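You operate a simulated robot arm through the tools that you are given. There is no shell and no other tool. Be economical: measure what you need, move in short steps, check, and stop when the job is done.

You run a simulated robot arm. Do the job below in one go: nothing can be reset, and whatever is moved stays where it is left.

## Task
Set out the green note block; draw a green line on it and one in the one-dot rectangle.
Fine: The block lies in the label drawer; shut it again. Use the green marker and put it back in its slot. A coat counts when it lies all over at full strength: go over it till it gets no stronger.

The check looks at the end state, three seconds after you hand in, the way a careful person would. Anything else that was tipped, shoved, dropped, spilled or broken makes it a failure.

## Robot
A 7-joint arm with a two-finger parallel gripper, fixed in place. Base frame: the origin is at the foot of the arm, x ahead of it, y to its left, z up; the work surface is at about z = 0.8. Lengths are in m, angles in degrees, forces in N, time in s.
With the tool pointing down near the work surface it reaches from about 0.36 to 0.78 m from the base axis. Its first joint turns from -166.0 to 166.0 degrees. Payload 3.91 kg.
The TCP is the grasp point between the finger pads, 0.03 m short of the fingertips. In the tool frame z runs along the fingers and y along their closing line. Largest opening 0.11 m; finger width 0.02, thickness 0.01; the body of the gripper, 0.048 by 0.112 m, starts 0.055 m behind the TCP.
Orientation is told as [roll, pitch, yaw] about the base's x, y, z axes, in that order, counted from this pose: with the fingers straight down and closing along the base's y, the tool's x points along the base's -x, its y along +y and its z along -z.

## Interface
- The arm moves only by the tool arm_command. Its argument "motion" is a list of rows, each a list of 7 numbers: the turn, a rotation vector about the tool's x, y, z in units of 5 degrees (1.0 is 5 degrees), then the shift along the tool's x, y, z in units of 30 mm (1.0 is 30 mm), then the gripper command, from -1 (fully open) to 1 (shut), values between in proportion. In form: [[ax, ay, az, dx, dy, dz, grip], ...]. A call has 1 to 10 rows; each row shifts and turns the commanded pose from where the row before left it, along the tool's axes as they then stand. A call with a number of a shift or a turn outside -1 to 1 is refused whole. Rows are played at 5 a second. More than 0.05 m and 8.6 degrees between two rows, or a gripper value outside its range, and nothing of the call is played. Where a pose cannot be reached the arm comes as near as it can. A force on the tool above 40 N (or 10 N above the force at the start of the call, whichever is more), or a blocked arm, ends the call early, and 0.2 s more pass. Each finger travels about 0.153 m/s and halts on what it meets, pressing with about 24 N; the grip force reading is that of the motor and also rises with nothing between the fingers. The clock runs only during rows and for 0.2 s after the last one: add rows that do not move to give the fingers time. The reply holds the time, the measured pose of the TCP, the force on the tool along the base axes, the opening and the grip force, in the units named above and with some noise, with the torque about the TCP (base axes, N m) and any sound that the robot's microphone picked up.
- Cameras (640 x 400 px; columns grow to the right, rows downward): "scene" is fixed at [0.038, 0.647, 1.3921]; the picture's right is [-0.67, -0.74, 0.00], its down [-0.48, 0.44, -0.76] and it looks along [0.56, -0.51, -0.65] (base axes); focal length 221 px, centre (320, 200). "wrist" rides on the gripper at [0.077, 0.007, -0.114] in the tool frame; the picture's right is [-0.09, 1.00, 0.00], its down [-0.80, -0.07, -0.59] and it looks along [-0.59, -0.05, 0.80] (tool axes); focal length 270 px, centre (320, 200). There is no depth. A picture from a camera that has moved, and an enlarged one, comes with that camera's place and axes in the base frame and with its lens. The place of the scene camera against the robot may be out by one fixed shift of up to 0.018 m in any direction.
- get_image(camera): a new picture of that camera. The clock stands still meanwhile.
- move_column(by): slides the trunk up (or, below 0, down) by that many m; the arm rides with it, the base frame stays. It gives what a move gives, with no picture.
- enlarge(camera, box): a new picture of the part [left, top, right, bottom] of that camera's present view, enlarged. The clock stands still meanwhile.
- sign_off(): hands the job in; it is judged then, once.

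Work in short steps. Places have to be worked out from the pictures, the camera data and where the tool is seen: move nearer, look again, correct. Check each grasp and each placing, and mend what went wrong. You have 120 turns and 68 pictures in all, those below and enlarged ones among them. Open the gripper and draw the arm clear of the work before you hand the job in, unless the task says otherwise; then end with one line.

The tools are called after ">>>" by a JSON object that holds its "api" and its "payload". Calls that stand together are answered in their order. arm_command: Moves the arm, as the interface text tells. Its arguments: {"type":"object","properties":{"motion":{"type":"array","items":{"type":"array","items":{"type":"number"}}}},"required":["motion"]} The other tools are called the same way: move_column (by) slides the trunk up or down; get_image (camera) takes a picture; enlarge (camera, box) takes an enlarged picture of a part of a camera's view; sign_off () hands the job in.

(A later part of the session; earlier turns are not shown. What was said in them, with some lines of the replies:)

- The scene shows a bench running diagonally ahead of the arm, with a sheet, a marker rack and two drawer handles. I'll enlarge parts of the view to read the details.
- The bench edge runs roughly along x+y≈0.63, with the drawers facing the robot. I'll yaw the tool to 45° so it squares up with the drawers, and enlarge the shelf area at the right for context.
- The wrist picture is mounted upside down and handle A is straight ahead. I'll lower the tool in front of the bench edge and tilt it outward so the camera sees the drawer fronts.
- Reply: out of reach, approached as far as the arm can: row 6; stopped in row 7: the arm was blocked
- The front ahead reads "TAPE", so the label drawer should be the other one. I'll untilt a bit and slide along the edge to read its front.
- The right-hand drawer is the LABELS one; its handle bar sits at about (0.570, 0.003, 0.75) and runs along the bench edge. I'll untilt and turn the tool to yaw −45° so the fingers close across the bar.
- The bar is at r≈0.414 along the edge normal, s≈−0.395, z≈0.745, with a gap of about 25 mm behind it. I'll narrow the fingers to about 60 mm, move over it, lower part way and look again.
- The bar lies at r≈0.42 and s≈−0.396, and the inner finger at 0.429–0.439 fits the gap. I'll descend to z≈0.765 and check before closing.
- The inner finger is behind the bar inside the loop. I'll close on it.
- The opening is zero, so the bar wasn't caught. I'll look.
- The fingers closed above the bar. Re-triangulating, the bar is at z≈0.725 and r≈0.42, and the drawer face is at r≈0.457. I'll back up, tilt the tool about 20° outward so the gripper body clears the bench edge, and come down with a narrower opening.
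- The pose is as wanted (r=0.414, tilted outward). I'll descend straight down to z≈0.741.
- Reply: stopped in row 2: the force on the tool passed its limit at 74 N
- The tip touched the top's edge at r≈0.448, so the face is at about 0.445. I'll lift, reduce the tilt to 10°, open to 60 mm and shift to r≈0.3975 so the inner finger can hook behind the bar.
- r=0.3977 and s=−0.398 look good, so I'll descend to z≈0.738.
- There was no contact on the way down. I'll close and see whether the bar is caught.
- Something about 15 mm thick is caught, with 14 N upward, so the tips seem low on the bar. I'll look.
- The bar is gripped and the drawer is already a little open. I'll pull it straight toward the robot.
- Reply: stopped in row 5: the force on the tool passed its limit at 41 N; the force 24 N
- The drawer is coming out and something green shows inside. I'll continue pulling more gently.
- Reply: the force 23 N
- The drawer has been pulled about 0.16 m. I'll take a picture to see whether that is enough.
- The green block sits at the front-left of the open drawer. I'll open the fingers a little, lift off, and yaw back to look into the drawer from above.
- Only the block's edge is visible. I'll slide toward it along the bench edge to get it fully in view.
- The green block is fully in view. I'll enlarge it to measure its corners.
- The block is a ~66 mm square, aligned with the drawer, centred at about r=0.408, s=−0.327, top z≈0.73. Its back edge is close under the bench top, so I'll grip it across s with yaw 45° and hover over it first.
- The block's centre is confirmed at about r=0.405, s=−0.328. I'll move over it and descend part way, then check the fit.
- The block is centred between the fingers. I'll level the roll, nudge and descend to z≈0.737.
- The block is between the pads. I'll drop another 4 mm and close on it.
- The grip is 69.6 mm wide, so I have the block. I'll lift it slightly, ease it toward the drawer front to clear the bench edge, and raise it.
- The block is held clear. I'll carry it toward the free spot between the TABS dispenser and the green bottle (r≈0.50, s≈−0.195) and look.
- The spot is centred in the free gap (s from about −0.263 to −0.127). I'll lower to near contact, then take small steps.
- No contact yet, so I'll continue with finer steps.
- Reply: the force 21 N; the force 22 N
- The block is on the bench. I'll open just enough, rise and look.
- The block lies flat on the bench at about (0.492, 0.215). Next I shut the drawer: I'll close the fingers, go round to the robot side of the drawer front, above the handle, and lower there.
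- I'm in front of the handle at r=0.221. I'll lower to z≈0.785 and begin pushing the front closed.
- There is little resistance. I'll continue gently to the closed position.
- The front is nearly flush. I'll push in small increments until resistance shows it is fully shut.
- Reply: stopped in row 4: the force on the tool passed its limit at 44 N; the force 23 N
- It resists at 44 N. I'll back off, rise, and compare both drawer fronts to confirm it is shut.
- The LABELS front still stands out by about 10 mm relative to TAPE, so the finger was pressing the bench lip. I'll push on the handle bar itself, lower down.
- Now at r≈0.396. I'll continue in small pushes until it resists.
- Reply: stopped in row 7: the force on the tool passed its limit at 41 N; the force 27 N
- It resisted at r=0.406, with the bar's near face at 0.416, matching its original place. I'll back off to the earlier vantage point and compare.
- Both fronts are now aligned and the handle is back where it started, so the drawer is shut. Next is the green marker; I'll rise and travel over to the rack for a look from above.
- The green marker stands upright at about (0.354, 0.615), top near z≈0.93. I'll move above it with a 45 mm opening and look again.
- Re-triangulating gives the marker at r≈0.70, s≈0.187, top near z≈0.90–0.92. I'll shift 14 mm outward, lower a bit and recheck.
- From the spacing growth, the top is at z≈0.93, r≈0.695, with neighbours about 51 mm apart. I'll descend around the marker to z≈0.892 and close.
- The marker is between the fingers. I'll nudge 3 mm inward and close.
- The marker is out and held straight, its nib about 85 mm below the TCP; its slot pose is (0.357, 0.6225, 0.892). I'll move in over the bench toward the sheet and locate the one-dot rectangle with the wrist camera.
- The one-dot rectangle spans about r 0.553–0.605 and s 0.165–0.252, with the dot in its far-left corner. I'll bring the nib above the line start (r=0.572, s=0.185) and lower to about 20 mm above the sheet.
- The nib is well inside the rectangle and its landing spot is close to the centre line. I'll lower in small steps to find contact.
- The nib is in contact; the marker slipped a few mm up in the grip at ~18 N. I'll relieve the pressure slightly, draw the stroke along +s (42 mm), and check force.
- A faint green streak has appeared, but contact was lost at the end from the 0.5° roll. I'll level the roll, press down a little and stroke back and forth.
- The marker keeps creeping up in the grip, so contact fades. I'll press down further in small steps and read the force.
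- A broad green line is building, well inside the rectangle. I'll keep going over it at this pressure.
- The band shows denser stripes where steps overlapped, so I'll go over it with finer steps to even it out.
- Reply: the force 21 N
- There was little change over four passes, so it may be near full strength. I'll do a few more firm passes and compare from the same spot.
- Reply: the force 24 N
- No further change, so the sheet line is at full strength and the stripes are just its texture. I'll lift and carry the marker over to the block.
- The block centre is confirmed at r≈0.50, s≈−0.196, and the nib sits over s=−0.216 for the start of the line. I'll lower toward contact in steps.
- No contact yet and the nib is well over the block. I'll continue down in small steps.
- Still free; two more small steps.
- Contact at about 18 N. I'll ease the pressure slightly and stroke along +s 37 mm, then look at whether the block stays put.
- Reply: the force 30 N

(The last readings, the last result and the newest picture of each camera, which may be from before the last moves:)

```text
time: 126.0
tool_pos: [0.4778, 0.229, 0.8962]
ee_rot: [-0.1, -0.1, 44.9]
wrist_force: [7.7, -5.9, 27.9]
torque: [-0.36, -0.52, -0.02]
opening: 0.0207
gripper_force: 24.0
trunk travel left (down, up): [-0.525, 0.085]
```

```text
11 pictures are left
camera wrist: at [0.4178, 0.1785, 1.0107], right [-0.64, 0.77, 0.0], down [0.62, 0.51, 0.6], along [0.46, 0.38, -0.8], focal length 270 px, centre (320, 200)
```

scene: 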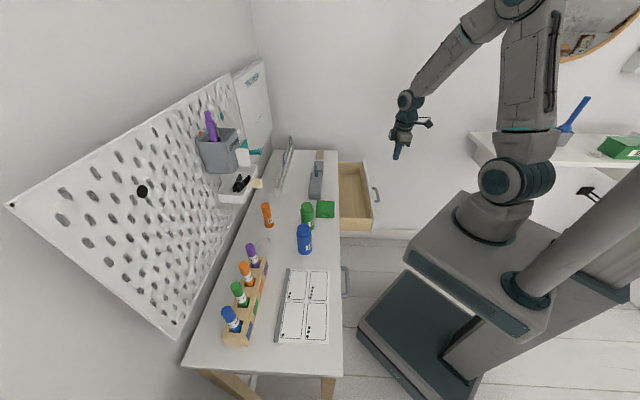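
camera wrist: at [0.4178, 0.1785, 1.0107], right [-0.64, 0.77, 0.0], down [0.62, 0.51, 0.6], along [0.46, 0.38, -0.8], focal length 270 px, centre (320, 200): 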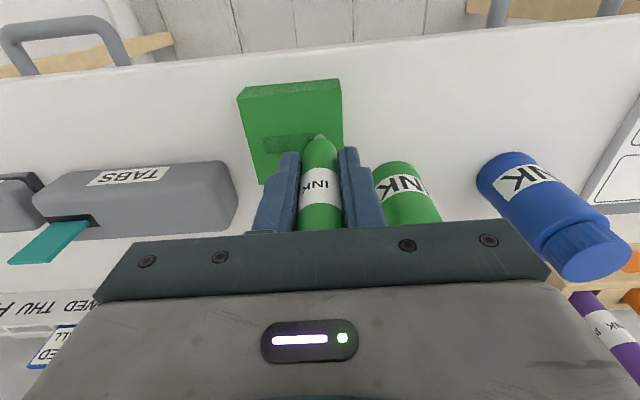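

The block hasn't moved and a line is forming. I'll ease the pressure a touch and go over it repeatedly.

>>> {"api": "arm_command", "payload": {"motion": [[0, 0, 0, 0, 0, -0.03, 1], [0, 0, 0, 0, -0.14, 0, 1], [0, 0, 0, 0, -0.14, 0, 1], [0, 0, 0, 0, -0.14, 0, 1], [0, 0, 0, 0, -0.14, 0, 1], [0, 0, 0, 0, -0.14, 0, 1], [0, 0, 0, 0, -0.14, 0, 1], [0, 0, 0, 0, -0.14, 0, 1], [0, 0, 0, 0, -0.14, 0, 1], [0, 0, 0, 0, -0.12, 0, 1]]}}

>>> {"api": "arm_command", "payload": {"motion": [[0, 0, 0, 0, 0.14, 0, 1], [0, 0, 0, 0, 0.14, 0, 1], [0, 0, 0, 0, 0.14, 0, 1], [0, 0, 0, 0, 0.14, 0, 1], [0, 0, 0, 0, 0.14, 0, 1], [0, 0, 0, 0, 0.14, 0, 1], [0, 0, 0, 0, 0.14, 0, 1], [0, 0, 0, 0, 0.14, 0, 1], [0, 0, 0, 0, 0.12, 0, 1]]}}

>>> {"api": "arm_command", "payload": {"motion": [[0, 0, 0, 0, -0.14, 0, 1], [0, 0, 0, 0, -0.14, 0, 1], [0, 0, 0, 0, -0.14, 0, 1], [0, 0, 0, 0, -0.14, 0, 1], [0, 0, 0, 0, -0.14, 0, 1], [0, 0, 0, 0, -0.14, 0, 1], [0, 0, 0, 0, -0.14, 0, 1], [0, 0, 0, 0, -0.14, 0, 1], [0, 0, 0, 0, -0.12, 0, 1]]}}

>>> {"api": "arm_command", "payload": {"motion": [[0, 0, 0, 0, 0.14, 0, 1], [0, 0, 0, 0, 0.14, 0, 1], [0, 0, 0, 0, 0.14, 0, 1], [0, 0, 0, 0, 0.14, 0, 1], [0, 0, 0, 0, 0.14, 0, 1], [0, 0, 0, 0, 0.14, 0, 1], [0, 0, 0, 0, 0.14, 0, 1], [0, 0, 0, 0, 0.14, 0, 1], [0, 0, 0, 0, 0.12, 0, 1]]}}

>>> {"api": "enlarge", "payload": {"camera": "wrist", "box": [220, 60, 400, 200]}}

```text
time: 128.2
tool_pos: [0.5028, 0.2027, 0.8975]
ee_rot: [0.0, -0.2, 45.0]
wrist_force: [-4.4, 4.1, 19.1]
torque: [0.37, 0.25, 0.05]
opening: 0.0205
gripper_force: 24.3
trunk travel left (down, up): [-0.525, 0.085]
```

```text
time: 130.2
tool_pos: [0.4769, 0.2295, 0.8975]
ee_rot: [0.1, 0.0, 44.9]
wrist_force: [3.8, -3.9, 16.2]
torque: [-0.22, -0.3, -0.01]
opening: 0.0206
gripper_force: 23.9
trunk travel left (down, up): [-0.525, 0.085]
```

```text
time: 132.2
tool_pos: [0.5032, 0.2037, 0.8968]
ee_rot: [0.0, -0.2, 44.9]
wrist_force: [-3.2, 3.4, 12.7]
torque: [0.25, 0.21, 0.02]
opening: 0.0208
gripper_force: 23.5
trunk travel left (down, up): [-0.525, 0.085]
```

```text
time: 134.2
tool_pos: [0.4764, 0.2293, 0.8979]
ee_rot: [-0.1, 0.0, 44.9]
wrist_force: [2.7, -3.0, 14.0]
torque: [-0.18, -0.23, -0.01]
opening: 0.0208
gripper_force: 24.1
trunk travel left (down, up): [-0.525, 0.085]
```

```text
2.86 times, centred on (310, 130) of wrist
camera zoom: at [0.4176, 0.1791, 1.0109], right [-0.64, 0.77, 0.0], down [0.62, 0.51, 0.6], along [0.46, 0.38, -0.8], focal length 772 px, centre (349, 400)
```

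zoom: 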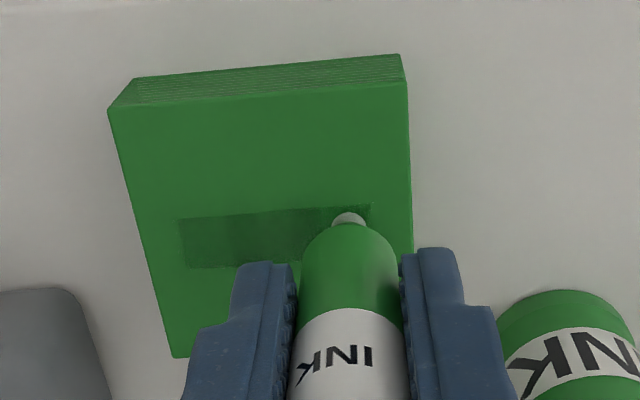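

The line is in place but paler at its left end. I'll do four more passes reaching slightly further left, then lift and inspect.

>>> {"api": "arm_command", "payload": {"motion": [[0, 0, 0, 0, -0.14, 0, 1], [0, 0, 0, 0, -0.14, 0, 1], [0, 0, 0, 0, -0.14, 0, 1], [0, 0, 0, 0, -0.14, 0, 1], [0, 0, 0, 0, -0.14, 0, 1], [0, 0, 0, 0, -0.14, 0, 1], [0, 0, 0, 0, -0.14, 0, 1], [0, 0, 0, 0, -0.14, 0, 1], [0, 0, 0, 0, -0.14, 0, 1], [0, 0, 0, 0, 0, 0, 1]]}}

>>> {"api": "arm_command", "payload": {"motion": [[0, 0, 0, 0, 0.14, 0, 1], [0, 0, 0, 0, 0.14, 0, 1], [0, 0, 0, 0, -0.14, 0, 1], [0, 0, 0, 0, -0.14, 0, 1], [0, 0, 0, 0, 0.14, 0, 1], [0, 0, 0, 0, 0.14, 0, 1], [0, 0, 0, 0, -0.14, 0, 1], [0, 0, 0, 0, -0.14, 0, 1]]}}

>>> {"api": "arm_command", "payload": {"motion": [[0, 0, 0, 0, 0.14, 0, 1], [0, 0, 0, 0, 0.14, 0, 1], [0, 0, 0, 0, 0.14, 0, 1], [0, 0, 0, 0, 0.14, 0, 1], [0, 0, 0, 0, 0.14, 0, 1], [0, 0, 0, 0, 0.14, 0, 1], [0, 0, 0, 0, 0.14, 0, 1], [0, 0, 0, 0, 0.14, 0, 1], [0, 0, 0, 0, 0.14, 0, 1]]}}

>>> {"api": "arm_command", "payload": {"motion": [[0, 0, 0, 0, -0.14, 0, 1], [0, 0, 0, 0, -0.14, 0, 1], [0, 0, 0, 0, -0.14, 0, 1], [0, 0, 0, 0, -0.14, 0, 1], [0, 0, 0, 0, -0.14, 0, 1], [0, 0, 0, 0, -0.14, 0, 1], [0, 0, 0, 0, -0.14, 0, 1], [0, 0, 0, 0, -0.14, 0, 1], [0, 0, 0, 0, -0.14, 0, 1]]}}

>>> {"api": "arm_command", "payload": {"motion": [[0, 0, 0, 0, 0.14, 0, 1], [0, 0, 0, 0, 0.14, 0, 1], [0, 0, 0, 0, 0.14, 0, 1], [0, 0, 0, 0, 0.14, 0, 1], [0, 0, 0, 0, 0.14, 0, 1], [0, 0, 0, 0, 0.14, 0, 1], [0, 0, 0, 0, 0.14, 0, 1], [0, 0, 0, 0, 0.14, 0, 1], [0, 0, 0, 0, 0.14, 0, 1]]}}

>>> {"api": "arm_command", "payload": {"motion": [[0, 0, 0, 0, 0, -1, 1], [0, 0, 0, 0, 0, -1, 1], [0, 0, 0, 0, 0, -1, 1], [0, 0, 0, 0, 0, -1, 1], [0, 0, 0, 0, 0.5, -0.5, 1], [0, 0, 0, 0, 1, 0, 1], [0, 0, 0, 0, 0, 0, 1]]}}

>>> {"api": "enlarge", "payload": {"camera": "wrist", "box": [220, 30, 360, 160]}}

```text
time: 136.4
tool_pos: [0.5039, 0.2021, 0.897]
ee_rot: [-0.1, -0.1, 44.9]
wrist_force: [-2.8, 3.7, 15.2]
torque: [0.27, 0.16, 0.0]
opening: 0.0208
gripper_force: 23.7
trunk travel left (down, up): [-0.525, 0.085]
```

```text
time: 138.2
tool_pos: [0.5038, 0.2027, 0.8977]
ee_rot: [0.1, -0.1, 45.0]
wrist_force: [-3.7, 5.3, 14.0]
torque: [0.36, 0.24, 0.05]
opening: 0.0208
gripper_force: 23.9
trunk travel left (down, up): [-0.525, 0.085]
```

```text
time: 140.2
tool_pos: [0.4773, 0.227, 0.897]
ee_rot: [0.0, -0.2, 44.9]
wrist_force: [4.9, -4.4, 19.8]
torque: [-0.26, -0.31, -0.03]
opening: 0.021
gripper_force: 23.5
trunk travel left (down, up): [-0.525, 0.085]
```

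```text
time: 142.2
tool_pos: [0.5032, 0.203, 0.8959]
ee_rot: [0.0, -0.1, 45.0]
wrist_force: [-3.7, 3.1, 16.1]
torque: [0.29, 0.26, 0.03]
opening: 0.0208
gripper_force: 24.4
trunk travel left (down, up): [-0.525, 0.085]
```

```text
time: 144.2
tool_pos: [0.4764, 0.2279, 0.8978]
ee_rot: [0.0, -0.2, 44.9]
wrist_force: [2.9, -3.9, 18.9]
torque: [-0.25, -0.28, 0.0]
opening: 0.0208
gripper_force: 24.1
trunk travel left (down, up): [-0.525, 0.085]
```

```text
time: 145.8
tool_pos: [0.4461, 0.2608, 1.0313]
ee_rot: [0.0, -0.2, 45.0]
wrist_force: [-0.1, 0.2, -0.7]
torque: [0.01, -0.02, -0.04]
opening: 0.0208
gripper_force: 24.0
trunk travel left (down, up): [-0.525, 0.085]
```

```text
3.08 times, centred on (290, 95) of wrist
camera zoom: at [0.3862, 0.2115, 1.1452], right [-0.64, 0.77, 0.0], down [0.62, 0.51, 0.6], along [0.46, 0.38, -0.8], focal length 832 px, centre (412, 523)
```

zoom: 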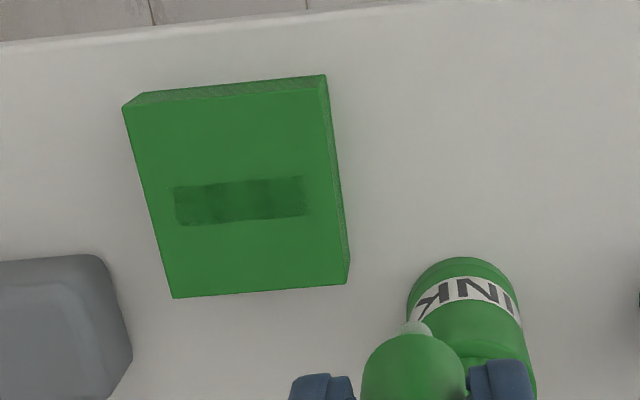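

The block line is even and complete. I'll carry the marker back to its rack: along s first, then outward over the empty slot.

>>> {"api": "arm_command", "payload": {"motion": [[0, 0, 0, 0, 1, -0.5, 1], [0, 0, 0, 0, 1, -0.5, 1], [0, 0, 0, 0, 1, 0, 1], [0, 0, 0, 0, 1, 0, 1], [0, 0, 0, 0, 1, 0, 1], [0, 0, 0, 0, 1, 0, 1], [0, 0, 0, 0, 1, 0, 1], [0, 0, 0, 0, 1, 0, 1], [0, 0, 0, 0, 1, 0, 1], [0, 0, 0, 0, 1, 0, 1]]}}

>>> {"api": "arm_command", "payload": {"motion": [[0, 0, 0, -0.5, 0.62, 0, 1], [0, 0, 0, -1, 0, 0, 1], [0, 0, 0, -1, 0, 0, 1], [0, 0, 0, -1, 0, 0, 1], [0, 0, 0, -1, 0, 0, 1], [0, 0, 0, -1, 0, 0, 1], [0, 0, 0, -0.92, 0, 0, 1], [0, 0, 0, 0, 0, 0, 1]]}}

>>> {"api": "get_image", "payload": {"camera": "wrist"}}

```text
time: 148.0
tool_pos: [0.2334, 0.4738, 1.0618]
ee_rot: [0.0, 0.1, 45.0]
wrist_force: [-0.3, -1.1, -0.4]
torque: [-0.02, 0.02, 0.0]
opening: 0.0211
gripper_force: 24.2
trunk travel left (down, up): [-0.525, 0.085]
```

```text
time: 149.8
tool_pos: [0.357, 0.6238, 1.0623]
ee_rot: [0.0, 0.0, 45.0]
wrist_force: [0.3, -0.2, -1.1]
torque: [0.02, 0.01, -0.01]
opening: 0.0209
gripper_force: 23.9
trunk travel left (down, up): [-0.525, 0.085]
```

```text
8 pictures are left
camera wrist: at [0.297, 0.5739, 1.1756], right [-0.64, 0.77, 0.0], down [0.62, 0.52, 0.6], along [0.46, 0.38, -0.8], focal length 270 px, centre (320, 200)
```

wrist: 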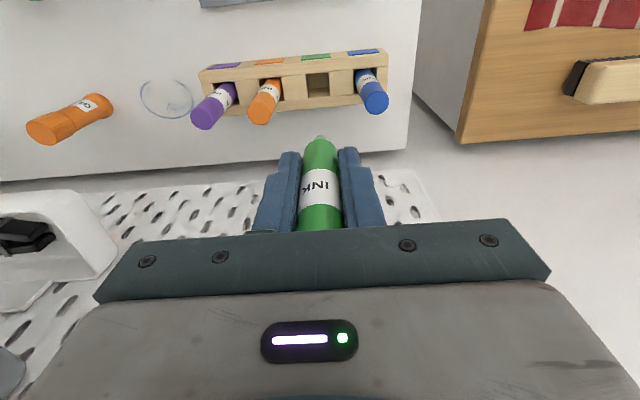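

The position matches the pick pose within about a millimetre. I'll descend to bring the nib just above the slot and check alignment.

>>> {"api": "arm_command", "payload": {"motion": [[0, 0, 0, 0.02, -0.02, 1, 1], [0, 0, 0, 0, 0, 1, 1], [0, 0, 0, 0, 0, 1, 1], [0, 0, 0, 0, 0, 1, 1], [0, 0, 0, 0, 0, 0.5, 1], [0, 0, 0, 0, 0, 0, 1]]}}

>>> {"api": "get_image", "payload": {"camera": "wrist"}}

```text
time: 151.2
tool_pos: [0.3565, 0.623, 0.9265]
ee_rot: [0.1, 0.1, 45.1]
wrist_force: [-0.1, 0.1, -0.3]
torque: [0.05, 0.03, 0.03]
opening: 0.0207
gripper_force: 24.0
trunk travel left (down, up): [-0.525, 0.085]
```

```text
7 pictures are left
camera wrist: at [0.2976, 0.5728, 1.0405], right [-0.64, 0.77, 0.0], down [0.62, 0.52, 0.6], along [0.46, 0.38, -0.8], focal length 270 px, centre (320, 200)
```

wrist: 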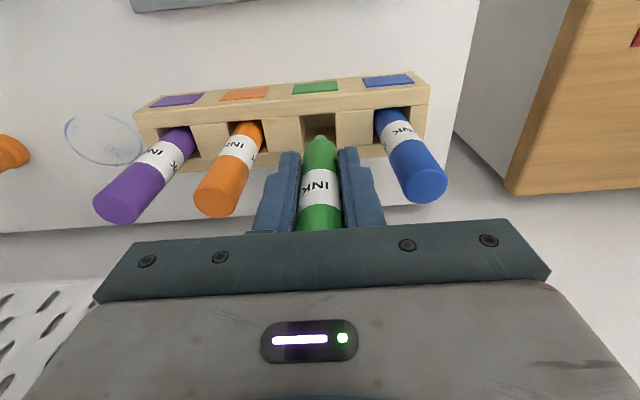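

The nib is aligned over the slot. I'll lower it in gently.

>>> {"api": "arm_command", "payload": {"motion": [[0, 0, 0, 0, 0, 0.3, 1], [0, 0, 0, 0, 0, 0.3, 1], [0, 0, 0, 0, 0, 0.3, 1], [0, 0, 0, 0, 0, 0.3, 1], [0, 0, 0, 0, 0, 0.15, 1], [0, 0, 0, 0, 0, 0, 1]]}}

>>> {"api": "get_image", "payload": {"camera": "wrist"}}

```text
time: 152.6
tool_pos: [0.3573, 0.6226, 0.8859]
ee_rot: [0.0, 0.0, 44.9]
wrist_force: [-0.1, 0.5, -0.9]
torque: [0.0, -0.02, 0.02]
opening: 0.0206
gripper_force: 24.2
trunk travel left (down, up): [-0.525, 0.085]
```

```text
6 pictures are left
camera wrist: at [0.2977, 0.5726, 1.0004], right [-0.64, 0.77, 0.0], down [0.62, 0.52, 0.6], along [0.46, 0.38, -0.8], focal length 270 px, centre (320, 200)
```

wrist: 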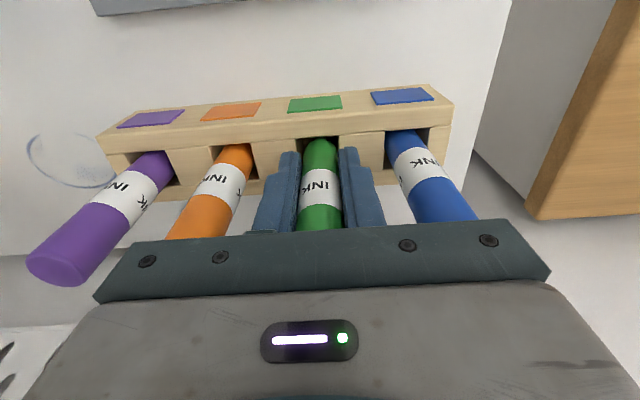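

The marker is in the slot, its label nearly level with its neighbours. I'll lower 3 mm more, release and rise straight up.

>>> {"api": "arm_command", "payload": {"motion": [[0, 0, 0, 0, 0, 0.1, 1], [0, 0, 0, 0, 0, 0, 1], [0, 0, 0, 0, 0, 0, 0.5], [0, 0, 0, 0, 0, 0, 0.25], [0, 0, 0, 0, 0, 0, 0.25], [0, 0, 0, 0, 0, -0.5, 0.25], [0, 0, 0, 0, 0, -1, 0.25], [0, 0, 0, 0, 0, -1, 0.25], [0, 0, 0, 0, 0, -1, 0.25], [0, 0, 0, 0, 0, -1, 0.25]]}}

>>> {"api": "arm_command", "payload": {"motion": [[0, 0, 0, 0.5, 0, -0.5, 0.25], [0, 0, 0, 1, 0, 0, 0.25], [0, 0, 0, 1, 0, 0, 0], [0, 0, 0, 1, 0, 0, -0.5], [0, 0, 0, 1, 0, 0, -1], [0, 0, 0, 1, 0, 0, -1], [0, 0, 0, 1, 0, 0, -1], [0, 0, 0, 1, 0, 0, -1], [0, 0, 0, 1, 0, 0, -1], [0, 0, 0, 0, 0, 0, -1]]}}

>>> {"api": "get_image", "payload": {"camera": "wrist"}}

>>> {"api": "get_image", "payload": {"camera": "scene"}}

```text
time: 154.8
tool_pos: [0.3568, 0.6214, 1.0194]
ee_rot: [-0.1, -0.1, 44.9]
wrist_force: [0.8, -0.3, -0.8]
torque: [0.0, 0.02, 0.01]
opening: 0.0412
gripper_force: 0.0
trunk travel left (down, up): [-0.525, 0.085]
```

```text
time: 157.0
tool_pos: [0.177, 0.4413, 1.0327]
ee_rot: [-0.1, -0.1, 44.9]
wrist_force: [0.7, 0.3, -0.6]
torque: [0.0, 0.01, -0.02]
opening: 0.1101
gripper_force: 0.1
trunk travel left (down, up): [-0.525, 0.085]
```

```text
5 pictures are left
camera wrist: at [0.1162, 0.3919, 1.1469], right [-0.64, 0.77, 0.0], down [0.62, 0.51, 0.6], along [0.46, 0.38, -0.8], focal length 270 px, centre (320, 200)
```

wrist: 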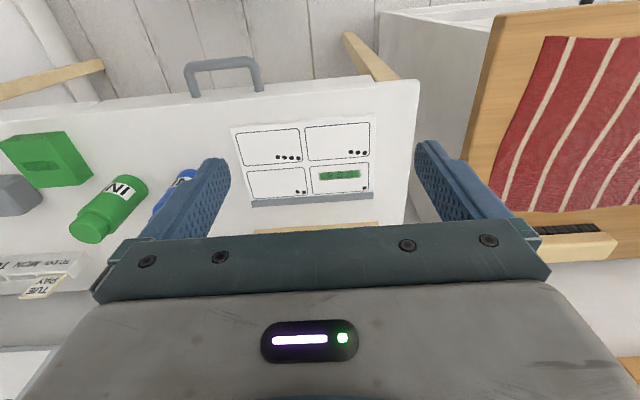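

```text
4 pictures are left
```

scene: 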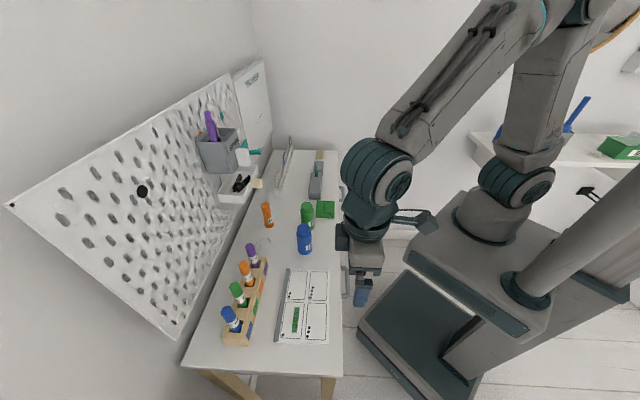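

The arm is clear and everything looks in place. I'll enlarge once to verify the marker's seating and the line.

>>> {"api": "enlarge", "payload": {"camera": "scene", "box": [200, 230, 360, 360]}}

>>> {"api": "enlarge", "payload": {"camera": "scene", "box": [260, 160, 350, 240]}}

```text
3.08 times, centred on (280, 295) of scene
camera zoom: at [0.038, 0.647, 1.3921], right [-0.67, -0.74, 0.0], down [-0.48, 0.44, -0.76], along [0.56, -0.51, -0.65], focal length 679 px, centre (443, -92)
```

zoom: 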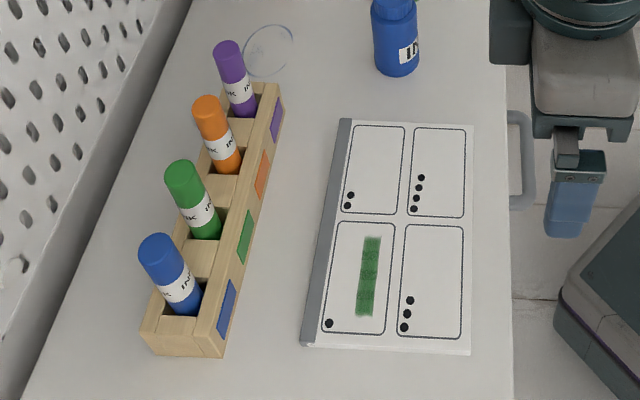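

```text
5.00 times, centred on (305, 200) of scene
camera zoom: at [0.038, 0.647, 1.3921], right [-0.67, -0.74, 0.0], down [-0.48, 0.44, -0.76], along [0.56, -0.51, -0.65], focal length 1103 px, centre (395, 200)
```

zoom: 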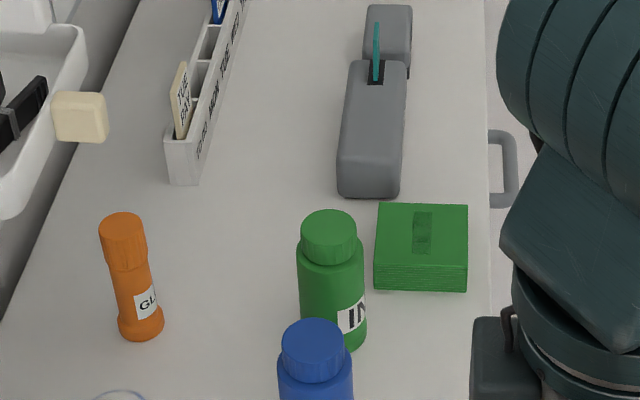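

The marker is seated as before, both lines are in place, the drawer is shut and nothing else has moved. The gripper is open and clear, so I'm handing in.

>>> {"api": "sign_off", "payload": {}}

```text
The job is handed in.
```

The green note block is out on the bench with a green line on it, a second green line is in the one-dot rectangle, the label drawer is shut, and the green marker is back in its slot.
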